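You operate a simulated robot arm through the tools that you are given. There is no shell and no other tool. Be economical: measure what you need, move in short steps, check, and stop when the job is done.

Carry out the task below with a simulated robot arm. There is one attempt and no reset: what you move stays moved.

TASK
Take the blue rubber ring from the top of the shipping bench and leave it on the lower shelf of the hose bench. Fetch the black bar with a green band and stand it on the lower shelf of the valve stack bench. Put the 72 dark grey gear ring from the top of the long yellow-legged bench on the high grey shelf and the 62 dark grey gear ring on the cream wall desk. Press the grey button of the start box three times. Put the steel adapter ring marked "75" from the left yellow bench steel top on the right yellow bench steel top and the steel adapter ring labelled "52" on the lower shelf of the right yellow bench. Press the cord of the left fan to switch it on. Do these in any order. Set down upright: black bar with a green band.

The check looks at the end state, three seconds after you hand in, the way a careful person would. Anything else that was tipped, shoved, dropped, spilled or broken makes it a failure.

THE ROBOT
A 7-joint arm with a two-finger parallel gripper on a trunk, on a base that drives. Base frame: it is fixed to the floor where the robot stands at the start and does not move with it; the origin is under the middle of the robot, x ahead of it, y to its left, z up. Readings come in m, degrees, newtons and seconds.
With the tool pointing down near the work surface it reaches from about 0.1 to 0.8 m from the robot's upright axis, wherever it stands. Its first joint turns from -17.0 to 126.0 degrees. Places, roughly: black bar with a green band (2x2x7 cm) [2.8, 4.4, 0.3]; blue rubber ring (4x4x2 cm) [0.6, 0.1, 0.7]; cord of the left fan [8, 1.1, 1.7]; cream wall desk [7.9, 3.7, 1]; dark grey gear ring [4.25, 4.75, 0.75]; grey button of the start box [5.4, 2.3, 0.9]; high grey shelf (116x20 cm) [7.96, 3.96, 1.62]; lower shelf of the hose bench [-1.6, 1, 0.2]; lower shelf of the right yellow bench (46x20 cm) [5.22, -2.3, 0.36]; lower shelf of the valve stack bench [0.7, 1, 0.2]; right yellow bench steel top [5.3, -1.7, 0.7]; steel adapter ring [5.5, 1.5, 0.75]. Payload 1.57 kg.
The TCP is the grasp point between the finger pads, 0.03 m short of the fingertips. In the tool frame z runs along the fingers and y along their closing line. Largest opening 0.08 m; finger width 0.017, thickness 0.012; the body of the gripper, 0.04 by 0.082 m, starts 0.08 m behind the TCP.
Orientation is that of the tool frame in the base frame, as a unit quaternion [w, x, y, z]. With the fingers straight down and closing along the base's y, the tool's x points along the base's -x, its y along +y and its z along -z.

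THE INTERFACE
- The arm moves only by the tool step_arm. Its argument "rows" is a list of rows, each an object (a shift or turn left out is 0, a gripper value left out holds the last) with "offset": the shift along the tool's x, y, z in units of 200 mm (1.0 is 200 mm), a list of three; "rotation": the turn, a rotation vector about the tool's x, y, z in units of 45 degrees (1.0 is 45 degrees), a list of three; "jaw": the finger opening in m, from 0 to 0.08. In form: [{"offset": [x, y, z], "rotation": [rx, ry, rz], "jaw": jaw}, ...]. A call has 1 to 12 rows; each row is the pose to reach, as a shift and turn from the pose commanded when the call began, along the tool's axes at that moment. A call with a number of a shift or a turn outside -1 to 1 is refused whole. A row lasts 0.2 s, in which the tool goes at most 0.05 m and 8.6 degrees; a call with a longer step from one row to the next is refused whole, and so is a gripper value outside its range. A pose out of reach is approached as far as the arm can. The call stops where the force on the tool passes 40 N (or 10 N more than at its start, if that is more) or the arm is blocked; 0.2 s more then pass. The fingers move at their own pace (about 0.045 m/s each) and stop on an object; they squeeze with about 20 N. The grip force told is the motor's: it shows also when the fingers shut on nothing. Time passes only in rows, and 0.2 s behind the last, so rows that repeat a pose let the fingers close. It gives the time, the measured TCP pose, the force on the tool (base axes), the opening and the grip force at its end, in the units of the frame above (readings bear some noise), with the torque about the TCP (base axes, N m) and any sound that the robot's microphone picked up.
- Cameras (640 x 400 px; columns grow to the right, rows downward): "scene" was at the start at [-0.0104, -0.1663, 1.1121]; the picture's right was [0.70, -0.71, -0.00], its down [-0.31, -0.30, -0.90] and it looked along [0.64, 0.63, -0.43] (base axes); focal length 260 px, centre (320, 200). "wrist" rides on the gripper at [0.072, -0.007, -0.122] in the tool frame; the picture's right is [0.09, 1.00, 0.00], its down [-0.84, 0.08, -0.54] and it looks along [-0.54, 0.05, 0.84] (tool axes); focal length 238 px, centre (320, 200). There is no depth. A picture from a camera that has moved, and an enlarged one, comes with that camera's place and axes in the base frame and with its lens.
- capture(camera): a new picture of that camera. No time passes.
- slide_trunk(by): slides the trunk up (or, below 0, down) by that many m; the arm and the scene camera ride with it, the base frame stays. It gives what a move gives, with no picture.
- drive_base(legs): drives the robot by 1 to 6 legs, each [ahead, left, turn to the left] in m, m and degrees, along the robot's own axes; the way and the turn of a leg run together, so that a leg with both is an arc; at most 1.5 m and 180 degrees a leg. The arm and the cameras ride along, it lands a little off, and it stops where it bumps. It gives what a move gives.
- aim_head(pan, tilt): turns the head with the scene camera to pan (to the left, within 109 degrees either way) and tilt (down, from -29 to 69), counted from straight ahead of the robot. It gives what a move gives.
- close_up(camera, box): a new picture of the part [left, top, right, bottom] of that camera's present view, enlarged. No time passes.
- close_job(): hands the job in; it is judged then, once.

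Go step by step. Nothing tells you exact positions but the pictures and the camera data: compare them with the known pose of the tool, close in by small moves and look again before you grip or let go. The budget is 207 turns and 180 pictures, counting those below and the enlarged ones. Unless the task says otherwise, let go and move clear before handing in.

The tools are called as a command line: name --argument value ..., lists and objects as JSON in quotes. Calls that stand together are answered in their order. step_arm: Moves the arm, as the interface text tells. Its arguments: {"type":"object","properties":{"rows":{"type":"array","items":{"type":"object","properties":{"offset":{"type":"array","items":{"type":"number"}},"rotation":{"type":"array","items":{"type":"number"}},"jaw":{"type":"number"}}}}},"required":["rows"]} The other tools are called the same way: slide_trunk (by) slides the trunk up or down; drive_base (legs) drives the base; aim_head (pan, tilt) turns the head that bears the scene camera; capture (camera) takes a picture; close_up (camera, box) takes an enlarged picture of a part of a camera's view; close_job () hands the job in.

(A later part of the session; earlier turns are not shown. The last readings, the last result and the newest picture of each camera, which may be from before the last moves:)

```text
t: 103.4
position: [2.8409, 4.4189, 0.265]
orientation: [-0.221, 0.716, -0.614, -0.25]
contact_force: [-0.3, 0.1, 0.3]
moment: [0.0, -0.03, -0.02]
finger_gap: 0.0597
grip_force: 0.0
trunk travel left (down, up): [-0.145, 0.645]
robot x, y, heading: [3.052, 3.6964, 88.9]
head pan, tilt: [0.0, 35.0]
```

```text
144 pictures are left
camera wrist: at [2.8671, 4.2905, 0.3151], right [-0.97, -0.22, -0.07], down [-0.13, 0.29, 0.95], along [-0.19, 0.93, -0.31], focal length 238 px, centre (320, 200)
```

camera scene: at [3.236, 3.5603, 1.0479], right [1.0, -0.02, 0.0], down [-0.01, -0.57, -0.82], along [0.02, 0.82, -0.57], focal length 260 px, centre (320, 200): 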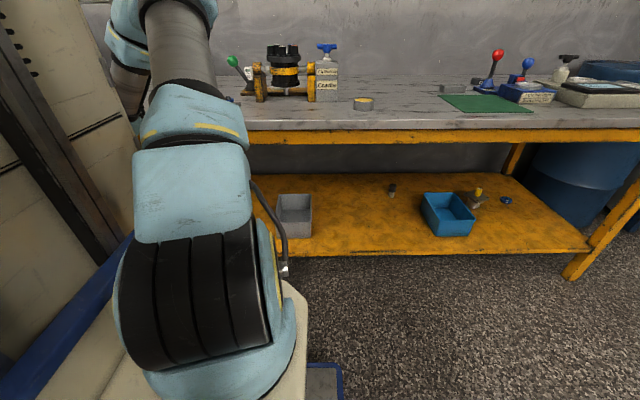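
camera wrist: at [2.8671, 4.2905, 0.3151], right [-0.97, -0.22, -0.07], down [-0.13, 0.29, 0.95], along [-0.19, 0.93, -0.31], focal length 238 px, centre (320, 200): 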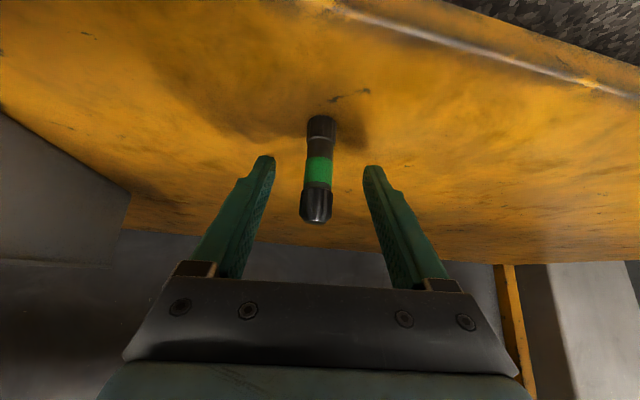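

step_arm --rows '[{"offset": [0.02, -0.008, 0.08]}, {"offset": [0.025, -0.01, 0.15]}, {"offset": [0.025, -0.01, 0.15], "jaw": 0.005}, {"offset": [0.025, -0.01, 0.15], "jaw": 0.005}, {"offset": [0.025, -0.01, 0.15], "jaw": 0.005}, {"offset": [0.025, -0.01, 0.15], "jaw": 0.005}, {"offset": [0.025, -0.01, 0.15], "jaw": 0.005}]'

capture --camera "wrist"

```text
t: 104.1
position: [2.8322, 4.4336, 0.2494]
orientation: [-0.218, 0.717, -0.61, -0.257]
contact_force: [7.0, -15.4, 28.2]
moment: [-0.04, -0.29, -0.17]
finger_gap: 0.0435
grip_force: 7.3
trunk travel left (down, up): [-0.145, 0.645]
robot x, y, heading: [3.0542, 3.6939, 88.7]
head pan, tilt: [0.0, 35.0]
stopped in row 3: the force on the tool passed its limit at 90 N (the readings are from after the stop); the commanded pose is now the measured one
```

```text
143 pictures are left
camera wrist: at [2.8614, 4.3028, 0.2975], right [-0.97, -0.23, -0.06], down [-0.12, 0.29, 0.95], along [-0.2, 0.93, -0.31], focal length 238 px, centre (320, 200)
```

wrist: 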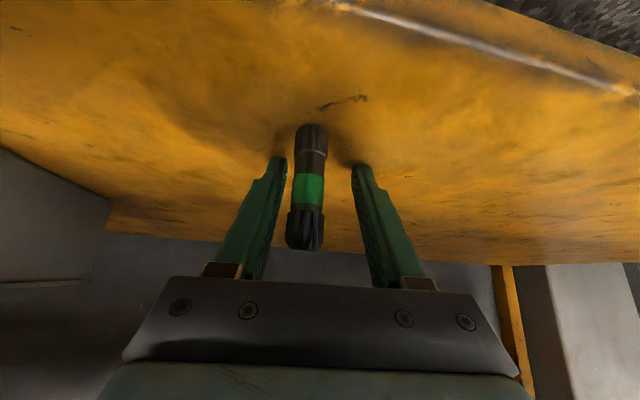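

Tips reached the shelf (z≈0.22). I raise 8 mm and close.

step_arm --rows '[{"offset": [-0.025, 0, -0.031]}, {"offset": [-0.025, 0, -0.031], "jaw": 0.005}, {"offset": [-0.025, 0, -0.031], "jaw": 0.005}, {"offset": [-0.025, 0, -0.031], "jaw": 0.005}, {"offset": [-0.025, 0, -0.031], "jaw": 0.005}]'

capture --camera "wrist"

```text
t: 105.3
position: [2.8345, 4.4328, 0.2533]
orientation: [-0.218, 0.717, -0.611, -0.254]
contact_force: [-0.2, -0.1, -0.5]
moment: [0.0, 0.02, -0.03]
finger_gap: 0.0163
grip_force: 20.1
trunk travel left (down, up): [-0.145, 0.645]
robot x, y, heading: [3.0484, 3.6955, 88.9]
head pan, tilt: [0.0, 35.0]
```

```text
142 pictures are left
camera wrist: at [2.8627, 4.3027, 0.3025], right [-0.97, -0.23, -0.06], down [-0.13, 0.29, 0.95], along [-0.2, 0.93, -0.31], focal length 238 px, centre (320, 200)
```

wrist: 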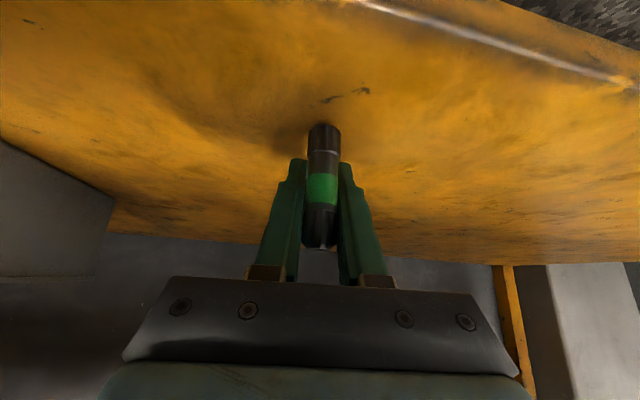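

Gripped. I lift, back out, and carry it around to the aisle in front of the valve stack bench.

step_arm --rows '[{"offset": [-0.08, 0, -0.1]}, {"offset": [-0.157, -0.003, -0.195]}]'

drive_base --legs '[[-0.35, 0, 0], [0, 1.5, 0], [0, 1.5, 0], [0, 0.5, 0], [0, 0, -89]]'

capture --camera "wrist"

aim_head --pan -50 --tilt 25

capture --camera "scene"

```text
t: 105.9
position: [2.8353, 4.4317, 0.3024]
orientation: [-0.217, 0.718, -0.611, -0.254]
contact_force: [0.1, 0.7, -0.7]
moment: [0.04, 0.01, 0.03]
finger_gap: 0.0167
grip_force: 20.5
trunk travel left (down, up): [-0.145, 0.645]
robot x, y, heading: [3.0547, 3.6956, 89.0]
head pan, tilt: [0.0, 35.0]
```

```text
t: 128.5
position: [0.2925, 3.68, 0.3027]
orientation: [0.334, -0.084, 0.938, 0.029]
contact_force: [0.9, -0.6, -1.3]
moment: [-0.02, -0.04, 0.02]
finger_gap: 0.0168
grip_force: 20.2
trunk travel left (down, up): [-0.145, 0.645]
robot x, y, heading: [-0.4437, 3.4474, -0.2]
head pan, tilt: [0.0, 35.0]
```

```text
141 pictures are left
camera wrist: at [0.164, 3.6489, 0.3523], right [-0.25, 0.97, -0.06], down [0.29, 0.13, 0.95], along [0.92, 0.22, -0.31], focal length 238 px, centre (320, 200)
```

wrist: 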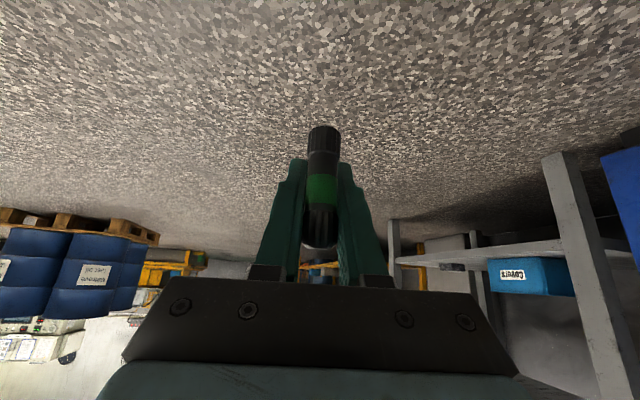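

```text
t: 129.6
position: [0.2934, 3.6784, 0.3035]
orientation: [0.334, -0.085, 0.938, 0.03]
contact_force: [0.8, 0.6, -1.5]
moment: [0.01, -0.02, -0.01]
finger_gap: 0.0168
grip_force: 19.7
trunk travel left (down, up): [-0.145, 0.645]
robot x, y, heading: [-0.4431, 3.4508, -0.1]
head pan, tilt: [-50.0, 25.0]
```

```text
140 pictures are left
camera scene: at [-0.4604, 3.1477, 0.7836], right [-0.77, -0.64, 0.0], down [-0.27, 0.32, -0.91], along [0.58, -0.69, -0.42], focal length 260 px, centre (320, 200)
```

scene: 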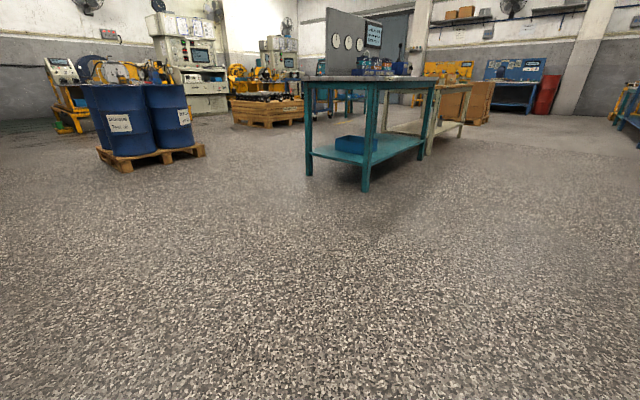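

I slide along to y≈0.47 in front of the bench.

drive_base --legs '[[-0.06, -1.49, 0], [0, -1.49, 0]]'

capture --camera "wrist"

aim_head --pan 10 --tilt 30

capture --camera "scene"

```text
t: 143.9
position: [0.2152, 0.7147, 0.302]
orientation: [0.333, -0.083, 0.939, 0.029]
contact_force: [0.0, 0.1, -0.3]
moment: [0.0, -0.02, 0.0]
finger_gap: 0.0165
grip_force: 20.3
trunk travel left (down, up): [-0.145, 0.645]
robot x, y, heading: [-0.5184, 0.4899, -0.1]
head pan, tilt: [-50.0, 25.0]
```

```text
139 pictures are left
camera wrist: at [0.0862, 0.6851, 0.3523], right [-0.24, 0.97, -0.06], down [0.29, 0.13, 0.95], along [0.93, 0.21, -0.31], focal length 238 px, centre (320, 200)
```

wrist: 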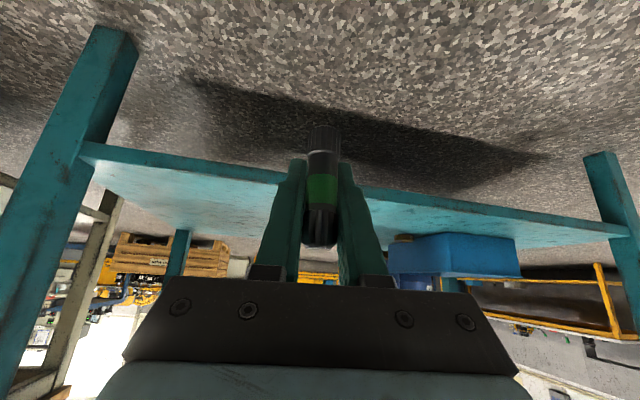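

```text
t: 145.2
position: [0.2159, 0.7159, 0.3024]
orientation: [0.334, -0.082, 0.939, 0.029]
contact_force: [0.6, 0.9, -0.2]
moment: [0.0, 0.0, 0.0]
finger_gap: 0.0165
grip_force: 19.8
trunk travel left (down, up): [-0.145, 0.645]
robot x, y, heading: [-0.5226, 0.4871, -0.3]
head pan, tilt: [10.0, 30.0]
```

```text
138 pictures are left
camera scene: at [-0.5101, 0.2726, 0.7757], right [0.17, -0.99, 0.0], down [-0.49, -0.08, -0.87], along [0.85, 0.15, -0.5], focal length 260 px, centre (320, 200)
```

scene: 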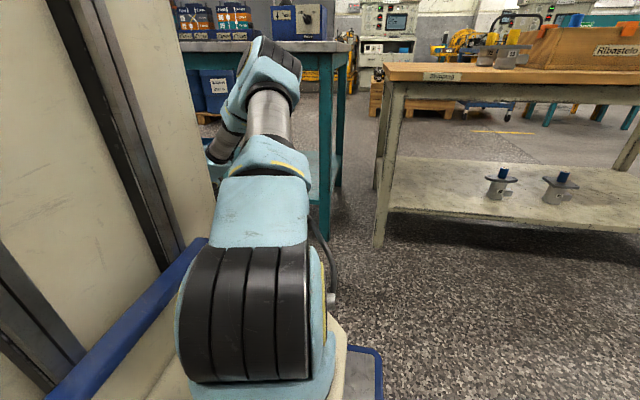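

Shelf top is about z=0.22–0.23, and my bar's bottom about 0.265. I lift 3 cm more and drive in.

step_arm --rows '[{"offset": [-0.094, 0, -0.117]}]'

drive_base --legs '[[0.29, 0, 0]]'

capture --camera "wrist"

```text
t: 145.6
position: [0.2145, 0.7147, 0.3332]
orientation: [0.333, -0.083, 0.939, 0.029]
contact_force: [0.1, 0.0, -1.2]
moment: [0.01, 0.0, 0.0]
finger_gap: 0.0167
grip_force: 19.8
trunk travel left (down, up): [-0.145, 0.645]
robot x, y, heading: [-0.5194, 0.4841, -0.1]
head pan, tilt: [10.0, 30.0]
```

```text
t: 147.6
position: [0.506, 0.7126, 0.3338]
orientation: [0.334, -0.083, 0.939, 0.029]
contact_force: [0.1, 0.2, -1.8]
moment: [0.05, -0.03, 0.0]
finger_gap: 0.0166
grip_force: 20.4
trunk travel left (down, up): [-0.145, 0.645]
robot x, y, heading: [-0.2299, 0.4844, -0.3]
head pan, tilt: [10.0, 30.0]
```

```text
137 pictures are left
camera wrist: at [0.3768, 0.6839, 0.3828], right [-0.24, 0.97, -0.06], down [0.29, 0.13, 0.95], along [0.93, 0.21, -0.31], focal length 238 px, centre (320, 200)
```

wrist: 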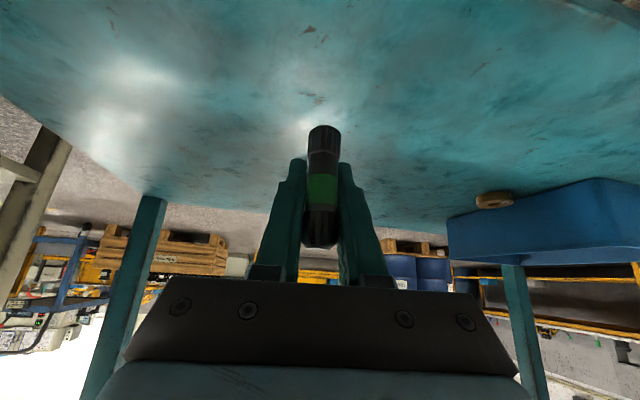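

Free space below. I lower toward the shelf until the bar touches.

step_arm --rows '[{"offset": [0.094, 0, 0.117]}, {"offset": [0.189, 0, 0.233]}, {"offset": [0.2, 0, 0.249]}, {"offset": [0.2126, 0, 0.2645]}, {"offset": [0.225, 0, 0.28]}, {"offset": [0.238, 0, 0.2955]}, {"offset": [0.25, 0, 0.311]}]'

capture --camera "wrist"

```text
t: 149.2
position: [0.5067, 0.7128, 0.2545]
orientation: [0.334, -0.082, 0.939, 0.028]
contact_force: [-0.4, 0.5, -1.2]
moment: [-0.03, 0.01, -0.01]
finger_gap: 0.0167
grip_force: 20.1
trunk travel left (down, up): [-0.145, 0.645]
robot x, y, heading: [-0.2341, 0.4848, -0.5]
head pan, tilt: [10.0, 30.0]
```

```text
136 pictures are left
camera wrist: at [0.377, 0.6838, 0.303], right [-0.24, 0.97, -0.06], down [0.29, 0.13, 0.95], along [0.93, 0.21, -0.31], focal length 238 px, centre (320, 200)
```

wrist: 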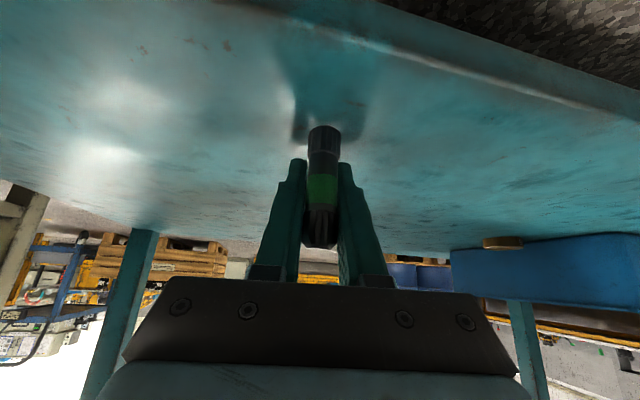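

step_arm --rows '[{"offset": [0.0095, 0, 0.0117]}, {"offset": [0.019, 0, 0.0234]}, {"offset": [0.0285, 0, 0.035]}, {"offset": [0.0345, 0, 0.043]}]'

```text
t: 150.2
position: [0.5086, 0.7143, 0.2484]
orientation: [0.338, -0.081, 0.937, 0.029]
contact_force: [-3.9, -1.6, 14.4]
moment: [-0.13, 0.25, -0.05]
finger_gap: 0.0166
grip_force: 19.3
trunk travel left (down, up): [-0.145, 0.645]
robot x, y, heading: [-0.2288, 0.4811, -0.5]
head pan, tilt: [10.0, 30.0]
stopped in row 4: the force on the tool passed its limit at 44 N (the readings are from after the stop); the commanded pose is now the measured one
```

Contact. I ease up a millimetre, open, and check that it stands.

step_arm --rows '[{"offset": [-0.004, 0, -0.005]}, {"offset": [-0.004, 0, -0.005], "jaw": 0.03}, {"offset": [-0.004, 0, -0.005], "jaw": 0.06}, {"offset": [-0.004, 0, -0.005], "jaw": 0.06}, {"offset": [-0.004, 0, -0.005], "jaw": 0.06}]'

capture --camera "wrist"

```text
t: 151.4
position: [0.509, 0.714, 0.2495]
orientation: [0.337, -0.082, 0.937, 0.029]
contact_force: [-2.5, -10.4, 14.9]
moment: [0.13, -0.01, -0.01]
finger_gap: 0.0516
grip_force: 0.0
trunk travel left (down, up): [-0.145, 0.645]
robot x, y, heading: [-0.2266, 0.4854, -0.6]
head pan, tilt: [10.0, 30.0]
```

```text
135 pictures are left
camera wrist: at [0.3788, 0.6843, 0.297], right [-0.24, 0.97, -0.06], down [0.28, 0.13, 0.95], along [0.93, 0.21, -0.3], focal length 238 px, centre (320, 200)
```

wrist: 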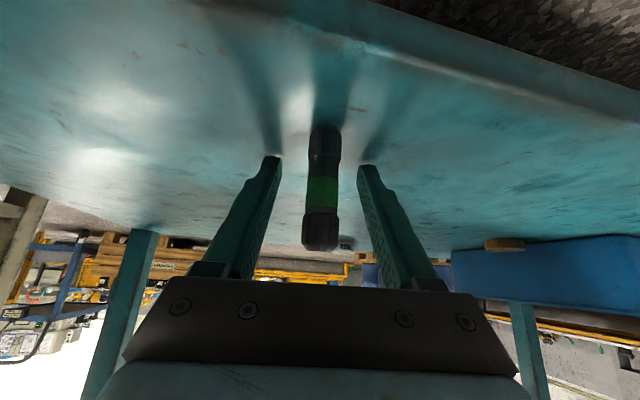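

It stands. I retract along the tool axis and back away.

step_arm --rows '[{"offset": [0, 0, -0.1]}, {"offset": [0, 0, -0.25]}, {"offset": [0, 0, -0.45]}, {"offset": [0, 0, -0.6]}]'

capture --camera "wrist"

```text
t: 152.4
position: [0.4325, 0.7008, 0.3408]
orientation: [0.337, -0.082, 0.938, 0.029]
contact_force: [-0.6, -0.2, -0.5]
moment: [0.0, 0.01, 0.01]
finger_gap: 0.0602
grip_force: 0.0
trunk travel left (down, up): [-0.145, 0.645]
robot x, y, heading: [-0.2293, 0.4847, -0.1]
head pan, tilt: [10.0, 30.0]
```

```text
134 pictures are left
camera wrist: at [0.3029, 0.671, 0.3894], right [-0.24, 0.97, -0.06], down [0.28, 0.13, 0.95], along [0.93, 0.21, -0.31], focal length 238 px, centre (320, 200)
```

wrist: 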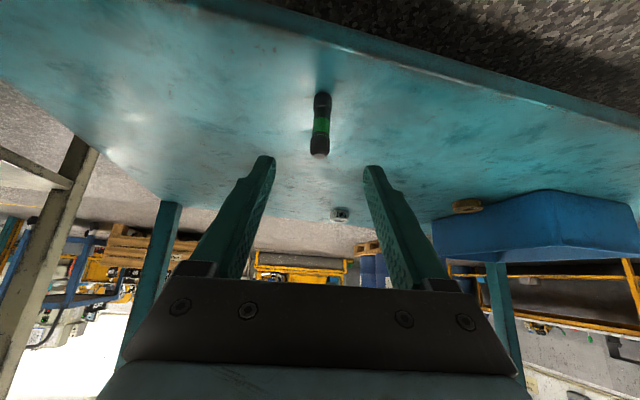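

Bar is upright. I back away and return to the long yellow bench for the gear rings.

drive_base --legs '[[-0.29, 0, 0], [0, 1.47, 0], [0, 1.47, 0], [0, 0, 90]]'

slide_trunk --by 0.4

drive_base --legs '[[0, -1.5, 0], [0, -1.5, 0], [0, -1.4, 0]]'

aim_head --pan 0 --tilt 25

capture --camera "scene"

capture --camera "wrist"

```text
t: 172.0
position: [-0.7232, 4.0822, 0.3414]
orientation: [-0.215, 0.725, -0.601, -0.26]
contact_force: [-0.1, 0.5, 0.1]
moment: [0.0, -0.01, -0.02]
finger_gap: 0.0598
grip_force: 0.1
trunk travel left (down, up): [-0.145, 0.645]
robot x, y, heading: [-0.4989, 3.4244, 90.4]
head pan, tilt: [10.0, 30.0]
```

```text
t: 175.8
position: [-0.7218, 4.0815, 0.7406]
orientation: [-0.216, 0.724, -0.602, -0.26]
contact_force: [0.7, 0.0, -0.6]
moment: [-0.04, 0.01, 0.01]
finger_gap: 0.0601
grip_force: 0.0
trunk travel left (down, up): [-0.545, 0.245]
robot x, y, heading: [-0.4984, 3.4218, 90.2]
head pan, tilt: [10.0, 30.0]
```

```text
t: 196.9
position: [3.6834, 4.1239, 0.7405]
orientation: [-0.216, 0.724, -0.602, -0.26]
contact_force: [0.0, 0.4, 0.0]
moment: [0.0, 0.03, 0.0]
finger_gap: 0.0598
grip_force: 0.0
trunk travel left (down, up): [-0.545, 0.245]
robot x, y, heading: [3.9036, 3.4647, 90.3]
head pan, tilt: [10.0, 30.0]
```

```text
t: 197.6
position: [3.6835, 4.1238, 0.7409]
orientation: [-0.216, 0.724, -0.601, -0.259]
contact_force: [0.4, -0.1, 0.7]
moment: [-0.01, -0.01, 0.06]
finger_gap: 0.0599
grip_force: 0.1
trunk travel left (down, up): [-0.545, 0.245]
robot x, y, heading: [3.9072, 3.4655, 90.3]
head pan, tilt: [0.0, 25.0]
```

```text
133 pictures are left
camera scene: at [4.1372, 3.4798, 1.1836], right [1.0, 0.01, 0.0], down [0.0, -0.42, -0.91], along [-0.01, 0.91, -0.42], focal length 260 px, centre (320, 200)
```

scene: 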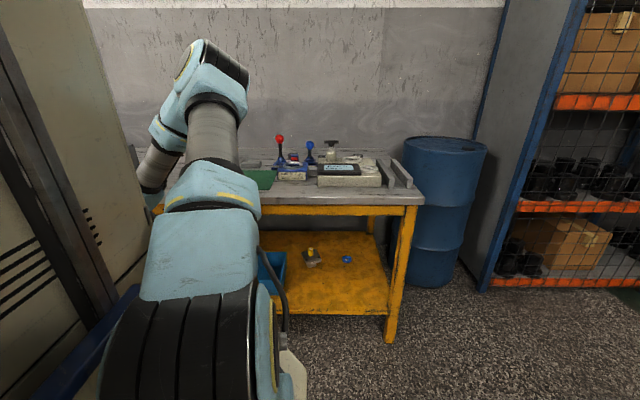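

```text
132 pictures are left
camera wrist: at [3.7146, 3.9944, 0.7893], right [-0.97, -0.25, -0.06], down [-0.13, 0.28, 0.95], along [-0.22, 0.93, -0.3], focal length 238 px, centre (320, 200)
```

wrist: 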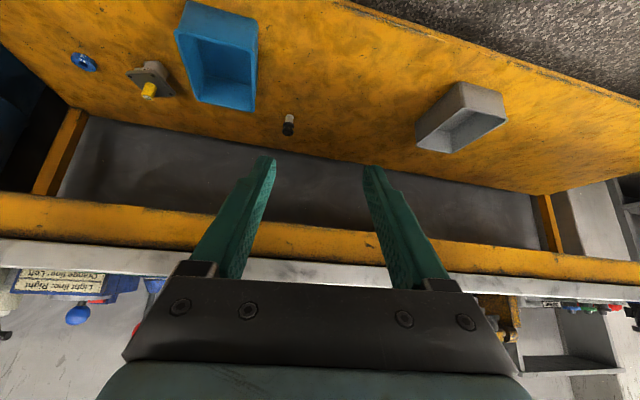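

close_up --camera "scene" --box '[230, 120, 430, 245]'

```text
3.20 times, centred on (330, 182) of scene
camera zoom: at [4.1372, 3.4798, 1.1836], right [1.0, 0.01, 0.0], down [0.0, -0.42, -0.91], along [-0.01, 0.91, -0.42], focal length 832 px, centre (288, 256)
```

zoom: 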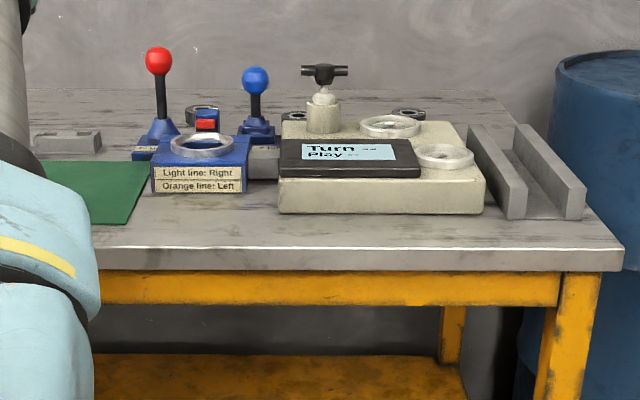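

Three dark gear rings lie at the back of the bench between x≈3.95 and 4.35. I raise the trunk, move closer, and read their numbers with the wrist camera.

slide_trunk --by 0.24

drive_base --legs '[[0.3, -0.4, 0]]'

capture --camera "wrist"

capture --camera "scene"

```text
t: 200.1
position: [3.6833, 4.1238, 0.9811]
orientation: [-0.216, 0.724, -0.601, -0.26]
contact_force: [0.1, -0.1, -0.5]
moment: [-0.01, 0.02, 0.04]
finger_gap: 0.0599
grip_force: 0.2
trunk travel left (down, up): [-0.785, 0.005]
robot x, y, heading: [3.9029, 3.4639, 90.1]
head pan, tilt: [0.0, 25.0]
```

```text
t: 203.1
position: [4.0847, 4.4268, 0.9814]
orientation: [-0.216, 0.723, -0.602, -0.26]
contact_force: [-0.1, 0.5, -0.3]
moment: [0.02, 0.0, 0.01]
finger_gap: 0.06
grip_force: 0.1
trunk travel left (down, up): [-0.785, 0.005]
robot x, y, heading: [4.3057, 3.7669, 90.0]
head pan, tilt: [0.0, 25.0]
```

```text
130 pictures are left
camera wrist: at [4.1164, 4.298, 1.0293], right [-0.97, -0.25, -0.06], down [-0.13, 0.28, 0.95], along [-0.22, 0.93, -0.3], focal length 238 px, centre (320, 200)
```

wrist: 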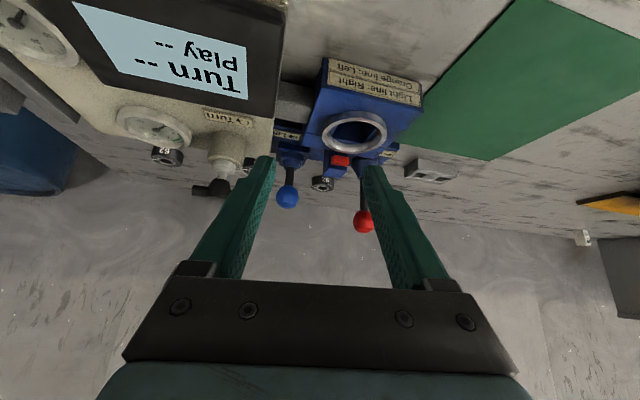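

```text
129 pictures are left
camera scene: at [4.5372, 3.7818, 1.4237], right [1.0, 0.0, 0.0], down [0.0, -0.42, -0.91], along [0.0, 0.91, -0.42], focal length 260 px, centre (320, 200)
```

scene: 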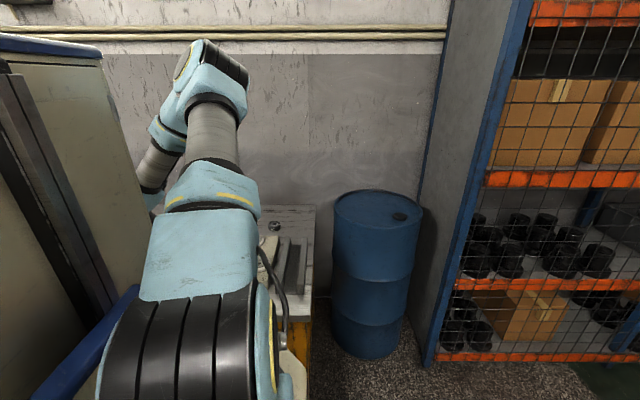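

Rings show near the blue fixture and behind the cream box. I zoom in to read their numbers.

close_up --camera "wrist" --box '[270, 130, 420, 224]'

close_up --camera "wrist" --box '[100, 100, 260, 200]'

close_up --camera "scene" --box '[230, 200, 330, 262]'

```text
4.26 times, centred on (345, 177) of wrist
camera zoom: at [4.1164, 4.298, 1.0293], right [-0.97, -0.25, -0.06], down [-0.13, 0.28, 0.95], along [-0.22, 0.93, -0.3], focal length 1014 px, centre (214, 298)
```

zoom: 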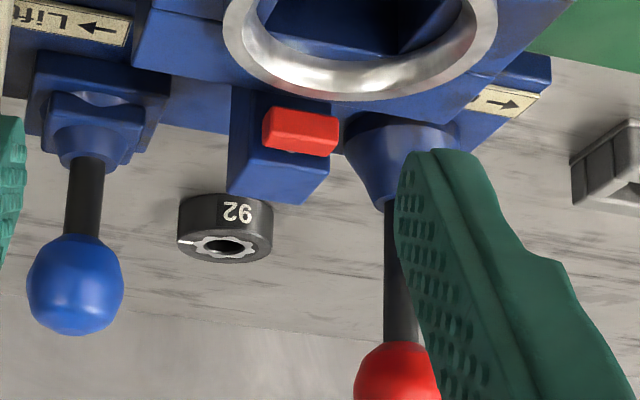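

```text
4.00 times, centred on (180, 150) of wrist
camera zoom: at [4.1164, 4.298, 1.0293], right [-0.97, -0.25, -0.06], down [-0.13, 0.28, 0.95], along [-0.22, 0.93, -0.3], focal length 953 px, centre (880, 400)
```

zoom: 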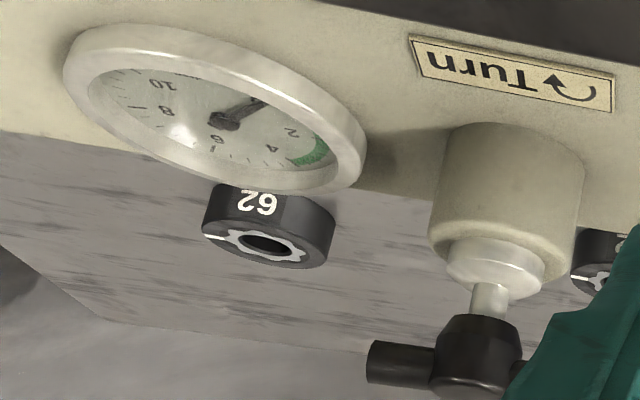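

```text
6.40 times, centred on (280, 231) of scene
camera zoom: at [4.5372, 3.7818, 1.4237], right [1.0, 0.0, 0.0], down [0.0, -0.42, -0.91], along [0.0, 0.91, -0.42], focal length 1665 px, centre (576, 2)
```

zoom: 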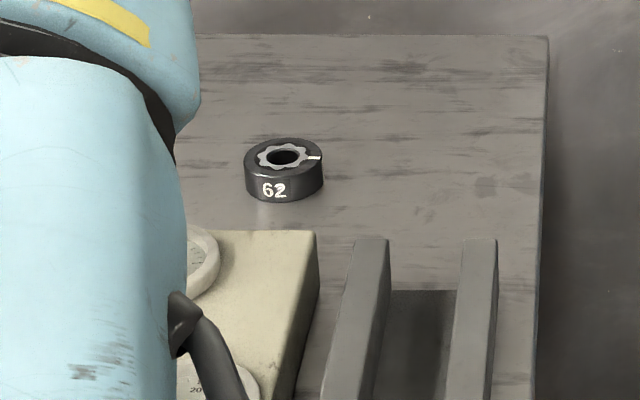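

The right ring is 62 at about [4.33, 4.80], the left one 92, so the middle one behind the Turn knob should be 72 at about [4.16, 4.80]. I check how close the base can come to the bench leg.

aim_head --pan -5 --tilt 60

capture --camera "scene"

```text
t: 204.1
position: [4.0863, 4.4268, 0.9802]
orientation: [-0.216, 0.723, -0.603, -0.259]
contact_force: [0.8, -0.1, -0.7]
moment: [-0.02, 0.0, -0.01]
finger_gap: 0.0601
grip_force: 0.1
trunk travel left (down, up): [-0.785, 0.005]
robot x, y, heading: [4.3095, 3.7701, 89.9]
head pan, tilt: [-5.0, 60.0]
```

```text
125 pictures are left
camera scene: at [4.5431, 3.7562, 1.3737], right [1.0, -0.08, 0.0], down [-0.07, -0.86, -0.5], along [0.04, 0.5, -0.87], focal length 260 px, centre (320, 200)
```

scene: 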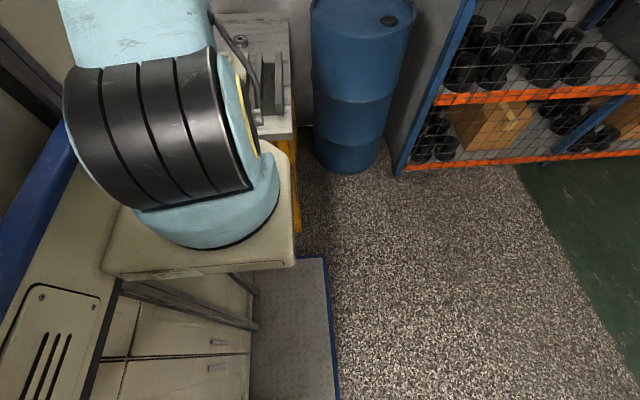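

The base plate and arm block keep about 8 cm from the bench, and the arm's mount sits well forward, so reach should suffice from here. I shift right a bit and reduce the tool tilt.

drive_base --legs '[[0, -0.14, 0]]'

step_arm --rows '[{"rotation": [0, 0.16, 0], "jaw": 0.08}, {"rotation": [0, 0.32, 0]}]'

```text
t: 205.4
position: [4.2282, 4.4271, 0.9809]
orientation: [-0.217, 0.722, -0.603, -0.26]
contact_force: [0.1, -0.4, 0.9]
moment: [-0.01, 0.02, 0.01]
finger_gap: 0.0599
grip_force: 0.1
trunk travel left (down, up): [-0.785, 0.005]
robot x, y, heading: [4.4488, 3.7698, 90.2]
head pan, tilt: [-5.0, 60.0]
```

```text
t: 206.0
position: [4.2264, 4.427, 0.9803]
orientation: [-0.139, 0.749, -0.626, -0.166]
contact_force: [-0.3, -0.4, -0.2]
moment: [-0.01, 0.02, 0.02]
finger_gap: 0.08
grip_force: 0.2
trunk travel left (down, up): [-0.785, 0.005]
robot x, y, heading: [4.4458, 3.767, 89.9]
head pan, tilt: [-5.0, 60.0]
```

step_arm --rows '[{"offset": [-0.19, -0.094, 0.08]}, {"offset": [-0.38, -0.188, 0.16]}, {"offset": [-0.57, -0.282, 0.24]}, {"offset": [-0.76, -0.376, 0.32]}, {"offset": [-0.95, -0.47, 0.4]}]'

capture --camera "wrist"

```text
t: 207.2
position: [4.2843, 4.6488, 0.9898]
orientation: [-0.14, 0.75, -0.625, -0.168]
contact_force: [-1.1, -0.2, 0.5]
moment: [0.01, 0.01, -0.01]
finger_gap: 0.0797
grip_force: 0.0
trunk travel left (down, up): [-0.785, 0.005]
robot x, y, heading: [4.4469, 3.7704, 90.1]
head pan, tilt: [-5.0, 60.0]
```

```text
124 pictures are left
camera wrist: at [4.3112, 4.5349, 1.0689], right [-0.96, -0.26, -0.04], down [-0.17, 0.5, 0.85], along [-0.2, 0.82, -0.53], focal length 238 px, centre (320, 200)
```

wrist: 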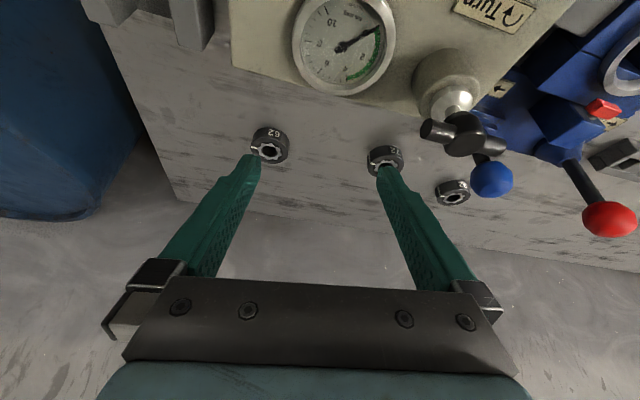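

Ring 62 is at [4.325, 4.798]; ring 72 at [4.15, 4.785]. I take 62 first: move to a pre-grasp above it.

step_arm --rows '[{"offset": [-0.1, -0.11, 0.1]}, {"offset": [-0.2, -0.22, 0.25]}, {"offset": [-0.31, -0.33, 0.4]}, {"offset": [-0.31, -0.33, 0.6]}]'

capture --camera "wrist"

```text
t: 208.2
position: [4.3332, 4.747, 0.9212]
orientation: [-0.139, 0.75, -0.625, -0.167]
contact_force: [0.9, -0.1, 0.7]
moment: [0.02, 0.08, 0.01]
finger_gap: 0.0804
grip_force: 0.1
out of reach, approached as far as the arm can: row 4
trunk travel left (down, up): [-0.785, 0.005]
robot x, y, heading: [4.4486, 3.7682, 90.1]
head pan, tilt: [-5.0, 60.0]
```

```text
123 pictures are left
camera wrist: at [4.3614, 4.6329, 1.0019], right [-0.96, -0.26, -0.04], down [-0.17, 0.51, 0.85], along [-0.2, 0.82, -0.53], focal length 238 px, centre (320, 200)
```

wrist: 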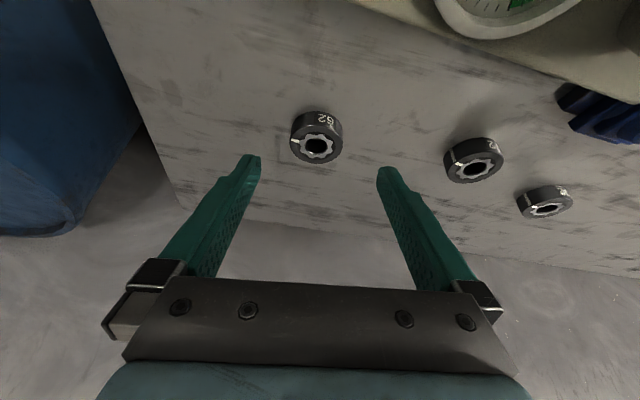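

The arm is at the end of its reach; I drive 7 cm closer (about 12 cm were free) with the fingers still above the ring.

drive_base --legs '[[0.07, 0.005, 0]]'

capture --camera "wrist"

capture --camera "scene"

```text
t: 209.2
position: [4.3279, 4.8168, 0.9203]
orientation: [-0.14, 0.749, -0.626, -0.166]
contact_force: [0.5, 0.5, 0.2]
moment: [0.02, 0.02, 0.0]
finger_gap: 0.08
grip_force: 0.1
trunk travel left (down, up): [-0.785, 0.005]
robot x, y, heading: [4.4431, 3.8392, 90.1]
head pan, tilt: [-5.0, 60.0]
```

```text
122 pictures are left
camera wrist: at [4.3554, 4.703, 1.0016], right [-0.96, -0.26, -0.04], down [-0.17, 0.51, 0.85], along [-0.2, 0.82, -0.53], focal length 238 px, centre (320, 200)
```

wrist: 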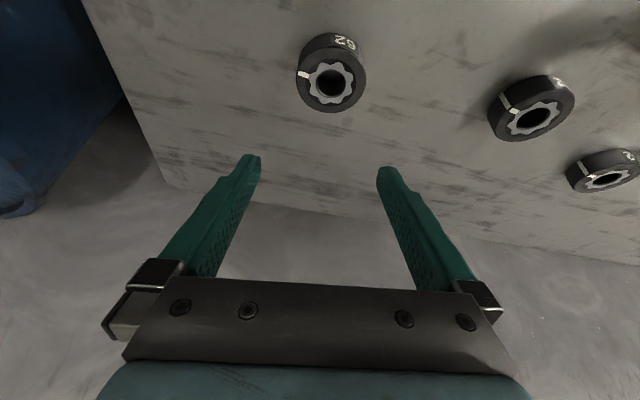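

```text
121 pictures are left
camera scene: at [4.6791, 3.8257, 1.3736], right [1.0, -0.09, 0.0], down [-0.07, -0.86, -0.5], along [0.04, 0.5, -0.87], focal length 260 px, centre (320, 200)
```

scene: 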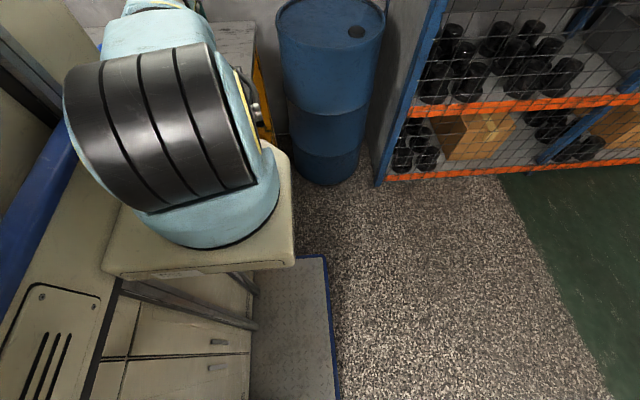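

step_arm --rows '[{"offset": [0.12, 0.01, 0.13]}, {"offset": [0.22, 0.015, 0.26]}, {"offset": [0.235, 0.016, 0.285]}, {"offset": [0.25, 0.017, 0.31]}]'

capture --camera "wrist"

```text
t: 210.2
position: [4.3282, 4.7964, 0.8437]
orientation: [-0.139, 0.749, -0.625, -0.167]
contact_force: [-0.1, 0.2, -0.3]
moment: [-0.01, 0.01, 0.0]
finger_gap: 0.0802
grip_force: 0.1
trunk travel left (down, up): [-0.785, 0.005]
robot x, y, heading: [4.4413, 3.838, 89.7]
head pan, tilt: [-5.0, 60.0]
```

```text
120 pictures are left
camera wrist: at [4.3554, 4.6839, 0.9244], right [-0.96, -0.26, -0.04], down [-0.17, 0.5, 0.85], along [-0.2, 0.82, -0.53], focal length 238 px, centre (320, 200)
```

wrist: 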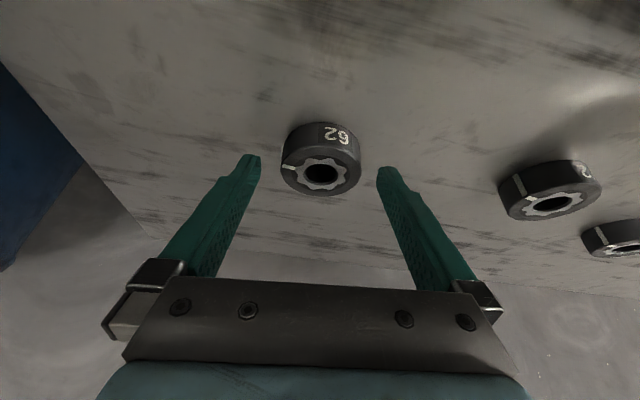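

step_arm --rows '[{"offset": [0.0063, 0, 0.0136]}, {"offset": [0.0126, 0, 0.0272]}, {"offset": [0.019, 0, 0.041]}, {"offset": [0.0254, 0, 0.0544]}, {"offset": [0.032, 0, 0.068]}]'

```text
t: 211.4
position: [4.3284, 4.798, 0.8298]
orientation: [-0.14, 0.749, -0.625, -0.168]
contact_force: [1.9, -5.5, 8.1]
moment: [-0.11, -0.04, 0.03]
finger_gap: 0.0799
grip_force: 0.1
trunk travel left (down, up): [-0.785, 0.005]
robot x, y, heading: [4.4434, 3.8367, 89.8]
head pan, tilt: [-5.0, 60.0]
```

Light contact with the table. I raise 2 mm and close on the ring.

step_arm --rows '[{"offset": [-0.005, 0, -0.012]}, {"offset": [-0.005, 0, -0.012], "jaw": 0.02}, {"offset": [-0.005, 0, -0.012], "jaw": 0.02}, {"offset": [-0.005, 0, -0.012], "jaw": 0.02}, {"offset": [-0.005, 0, -0.012], "jaw": 0.02}, {"offset": [-0.08, 0, -0.15]}, {"offset": [-0.16, 0, -0.3]}, {"offset": [-0.24, 0, -0.45]}, {"offset": [-0.32, 0, -0.6]}]'

capture --camera "wrist"

```text
t: 213.4
position: [4.3258, 4.8044, 0.9635]
orientation: [-0.139, 0.749, -0.626, -0.166]
contact_force: [0.2, 0.1, -3.2]
moment: [-0.07, -0.03, 0.0]
finger_gap: 0.0517
grip_force: 19.9
trunk travel left (down, up): [-0.785, 0.005]
robot x, y, heading: [4.4423, 3.8388, 89.9]
head pan, tilt: [-5.0, 60.0]
```

```text
119 pictures are left
camera wrist: at [4.3543, 4.6909, 1.0441], right [-0.96, -0.26, -0.04], down [-0.17, 0.51, 0.85], along [-0.2, 0.82, -0.53], focal length 238 px, centre (320, 200)
```

wrist: 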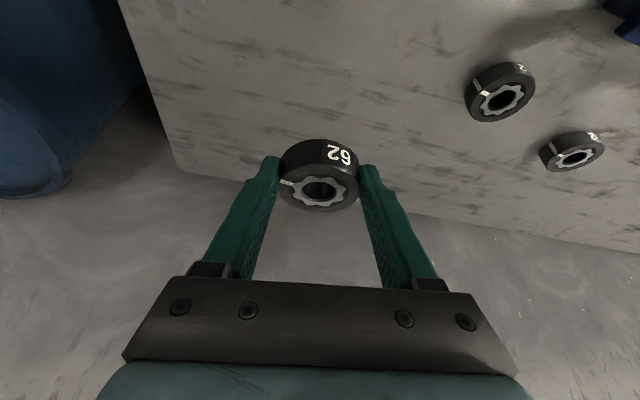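

Ring 62 is held. I back off, turn toward the far wall and look ahead.

drive_base --legs '[[-0.5, 0, 0], [0, 0, -90]]'

aim_head --pan -5 --tilt 15

capture --camera "scene"

```text
t: 220.2
position: [5.4107, 3.449, 0.9641]
orientation: [0.217, -0.086, 0.972, 0.019]
contact_force: [0.2, 0.3, -3.8]
moment: [0.0, 0.04, 0.01]
finger_gap: 0.0514
grip_force: 19.8
trunk travel left (down, up): [-0.785, 0.005]
robot x, y, heading: [4.4478, 3.3343, -0.3]
head pan, tilt: [-5.0, 60.0]
```

```text
t: 221.3
position: [5.4105, 3.4467, 0.9648]
orientation: [0.216, -0.086, 0.972, 0.019]
contact_force: [0.3, 0.1, -3.5]
moment: [-0.02, 0.05, 0.01]
finger_gap: 0.0515
grip_force: 20.4
trunk travel left (down, up): [-0.785, 0.005]
robot x, y, heading: [4.4468, 3.334, -0.2]
head pan, tilt: [-5.0, 15.0]
```

```text
118 pictures are left
camera scene: at [4.4576, 3.0987, 1.4398], right [-0.09, -1.0, 0.0], down [-0.26, 0.02, -0.97], along [0.96, -0.09, -0.26], focal length 260 px, centre (320, 200)
```

scene: 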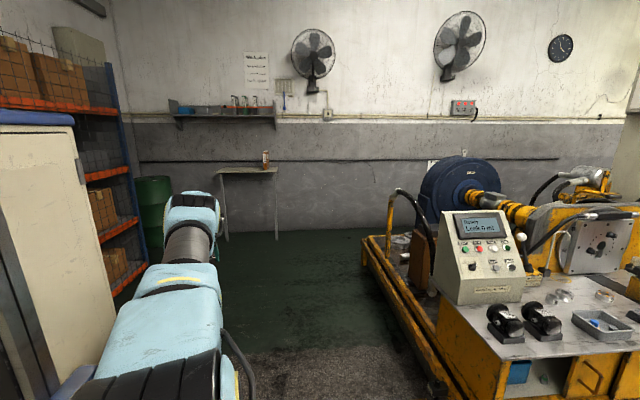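

The desk (with a bottle at its right end), the shelf above, the fans and the start box are in view, and the lane along y≈3.5 is free. I drive toward the desk.

drive_base --legs '[[1.4, 0.15, 0], [0.5, 0.1, 0]]'

capture --camera "scene"

capture --camera "wrist"

```text
t: 230.9
position: [7.3112, 3.6807, 0.9644]
orientation: [0.216, -0.084, 0.973, 0.019]
contact_force: [0.2, 0.2, -2.5]
moment: [-0.05, 0.11, 0.01]
finger_gap: 0.0516
grip_force: 20.1
trunk travel left (down, up): [-0.785, 0.005]
robot x, y, heading: [6.3472, 3.5755, -0.5]
head pan, tilt: [-5.0, 15.0]
```

```text
117 pictures are left
camera scene: at [6.3564, 3.3371, 1.4399], right [-0.1, -1.0, 0.0], down [-0.26, 0.02, -0.97], along [0.96, -0.09, -0.26], focal length 260 px, centre (320, 200)
```

scene: 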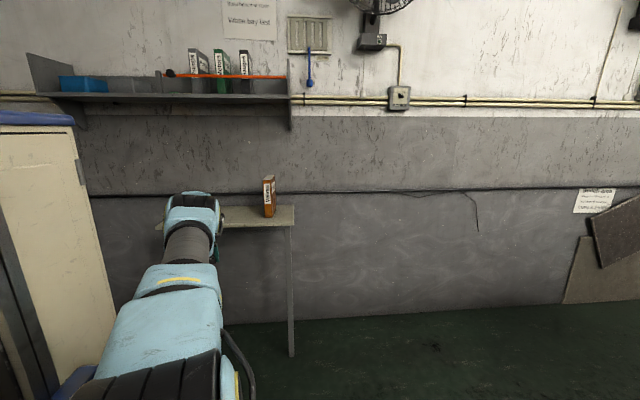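

```text
116 pictures are left
camera wrist: at [7.1981, 3.6546, 1.0444], right [-0.25, 0.97, -0.04], down [0.51, 0.17, 0.85], along [0.82, 0.19, -0.53], focal length 238 px, centre (320, 200)
```

wrist: 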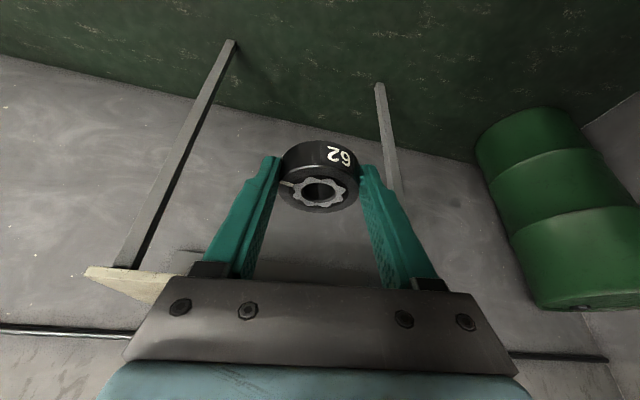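

The desk top is about z=0.98 spanning y 3.36–4.07, with the bottle near y=3.5. I raise the tool above that height first.

step_arm --rows '[{"offset": [0.035, 0.02, -0.2]}, {"offset": [0.07, 0.04, -0.4]}, {"offset": [0.12, 0.07, -0.6]}, {"offset": [0.17, 0.09, -0.8]}]'

drive_base --legs '[[0.3, 0.1, 0]]'

capture --camera "wrist"

```text
t: 231.9
position: [7.2105, 3.6814, 1.0924]
orientation: [0.216, -0.084, 0.973, 0.019]
contact_force: [0.5, -0.2, -4.0]
moment: [0.0, 0.07, -0.01]
finger_gap: 0.0517
grip_force: 20.4
trunk travel left (down, up): [-0.785, 0.005]
robot x, y, heading: [6.3487, 3.5732, -0.2]
head pan, tilt: [-5.0, 15.0]
```

```text
t: 234.1
position: [7.512, 3.7782, 1.0945]
orientation: [0.216, -0.084, 0.973, 0.019]
contact_force: [0.1, -0.4, -2.6]
moment: [-0.04, 0.05, 0.0]
finger_gap: 0.0519
grip_force: 20.4
trunk travel left (down, up): [-0.785, 0.005]
robot x, y, heading: [6.6472, 3.6738, -0.6]
head pan, tilt: [-5.0, 15.0]
```

```text
115 pictures are left
camera wrist: at [7.3994, 3.7519, 1.174], right [-0.25, 0.97, -0.04], down [0.51, 0.17, 0.85], along [0.82, 0.19, -0.53], focal length 238 px, centre (320, 200)
```

wrist: 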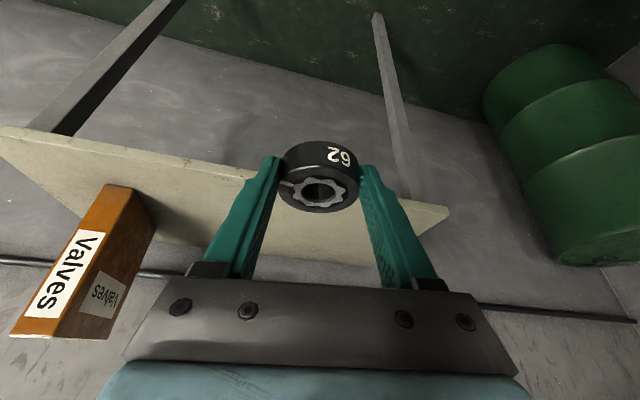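

Binder "Valves" stands near y=3.5; free area around y=3.8. I drive in and lower.

drive_base --legs '[[0.29, 0.02, 0]]'

step_arm --rows '[{"offset": [0.09, 0, 0.19]}, {"offset": [0.13, 0, 0.27]}, {"offset": [0.145, 0, 0.3]}]'

capture --camera "wrist"

```text
t: 236.1
position: [7.8057, 3.7928, 1.0931]
orientation: [0.217, -0.081, 0.973, 0.018]
contact_force: [0.3, -0.4, -4.0]
moment: [0.01, 0.07, 0.0]
finger_gap: 0.0513
grip_force: 20.3
trunk travel left (down, up): [-0.785, 0.005]
robot x, y, heading: [6.938, 3.688, -0.7]
head pan, tilt: [-5.0, 15.0]
```

```text
t: 236.9
position: [7.8042, 3.7923, 1.0255]
orientation: [0.215, -0.081, 0.973, 0.018]
contact_force: [0.4, -0.8, -3.2]
moment: [0.01, 0.06, -0.02]
finger_gap: 0.0517
grip_force: 20.2
trunk travel left (down, up): [-0.785, 0.005]
robot x, y, heading: [6.9395, 3.6896, -0.6]
head pan, tilt: [-5.0, 15.0]
```

```text
114 pictures are left
camera wrist: at [7.6907, 3.7666, 1.1061], right [-0.25, 0.97, -0.04], down [0.51, 0.16, 0.85], along [0.82, 0.19, -0.53], focal length 238 px, centre (320, 200)
```

wrist: 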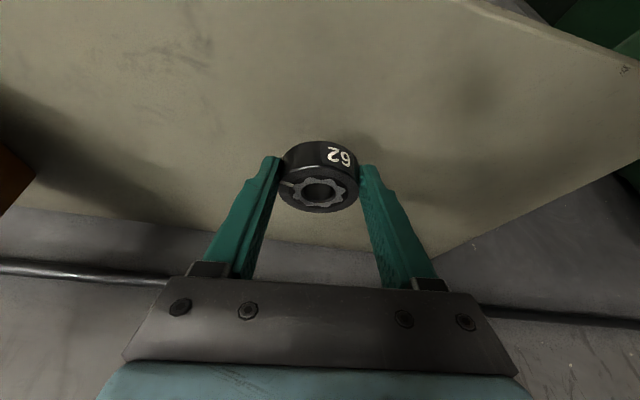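

step_arm --rows '[{"offset": [0.0063, 0, 0.0136]}, {"offset": [0.0126, 0, 0.0272]}, {"offset": [0.019, 0, 0.041]}, {"offset": [0.0254, 0, 0.0544]}, {"offset": [0.032, 0, 0.068]}, {"offset": [0.038, 0, 0.0816]}, {"offset": [0.0444, 0, 0.095]}]'

```text
t: 238.5
position: [7.8035, 3.7926, 1.0049]
orientation: [0.216, -0.081, 0.973, 0.017]
contact_force: [0.3, 0.0, -4.3]
moment: [0.0, 0.04, 0.01]
finger_gap: 0.0514
grip_force: 19.9
trunk travel left (down, up): [-0.785, 0.005]
robot x, y, heading: [6.9422, 3.6899, -1.0]
head pan, tilt: [-5.0, 15.0]
```

step_arm --rows '[{"offset": [0.0063, 0, 0.0136]}, {"offset": [0.0126, 0, 0.0272]}, {"offset": [0.019, 0, 0.041]}, {"offset": [0.0254, 0, 0.0544]}, {"offset": [0.032, 0, 0.068]}, {"offset": [0.038, 0, 0.0816]}, {"offset": [0.0444, 0, 0.095]}]'

capture --camera "wrist"

```text
t: 240.1
position: [7.804, 3.7916, 0.9854]
orientation: [0.216, -0.081, 0.973, 0.018]
contact_force: [-0.4, 0.2, -4.6]
moment: [-0.02, 0.03, -0.02]
finger_gap: 0.0517
grip_force: 19.7
trunk travel left (down, up): [-0.785, 0.005]
robot x, y, heading: [6.9346, 3.6899, -0.6]
head pan, tilt: [-5.0, 15.0]
```

```text
113 pictures are left
camera wrist: at [7.6909, 3.7665, 1.0649], right [-0.25, 0.97, -0.04], down [0.51, 0.16, 0.85], along [0.82, 0.19, -0.53], focal length 238 px, centre (320, 200)
```

wrist: 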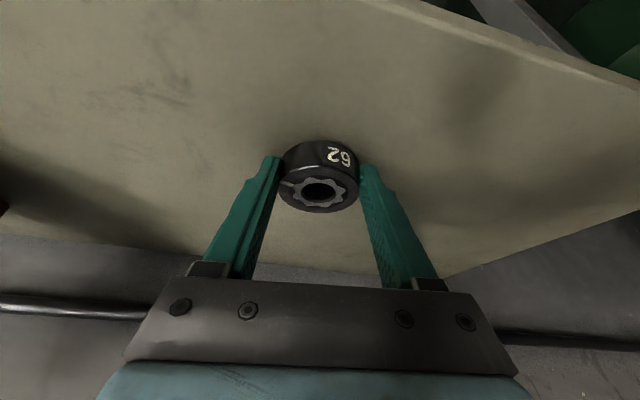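

step_arm --rows '[{"offset": [0.0085, 0, 0.018]}, {"offset": [0.017, 0, 0.036]}, {"offset": [0.0255, 0, 0.054]}, {"offset": [0.034, 0, 0.072]}, {"offset": [0.0425, 0, 0.09]}, {"offset": [0.051, 0, 0.108]}, {"offset": [0.06, 0, 0.126]}, {"offset": [0.068, 0, 0.144]}, {"offset": [0.0765, 0, 0.162]}]'

capture --camera "wrist"

```text
t: 241.0
position: [7.8083, 3.7929, 0.9808]
orientation: [0.224, -0.082, 0.971, 0.02]
contact_force: [4.4, 1.2, 12.9]
moment: [-0.14, -0.04, 0.06]
finger_gap: 0.0518
grip_force: 19.9
trunk travel left (down, up): [-0.785, 0.005]
robot x, y, heading: [6.9376, 3.6875, -0.8]
head pan, tilt: [-5.0, 15.0]
stopped in row 4: the force on the tool passed its limit at 45 N (the readings are from after the stop); the commanded pose is now the measured one
```

```text
112 pictures are left
camera wrist: at [7.6936, 3.7672, 1.0591], right [-0.25, 0.97, -0.04], down [0.49, 0.16, 0.85], along [0.83, 0.19, -0.52], focal length 238 px, centre (320, 200)
```

wrist: 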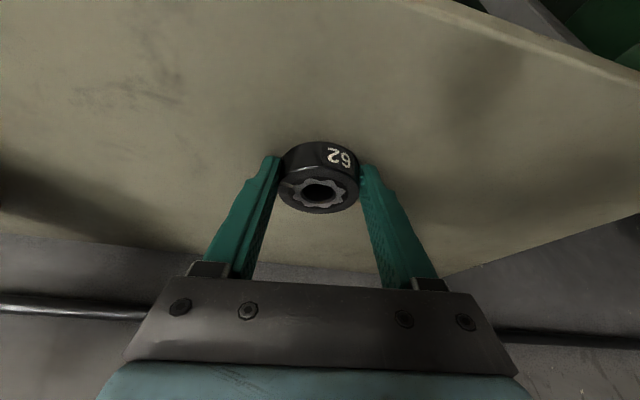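

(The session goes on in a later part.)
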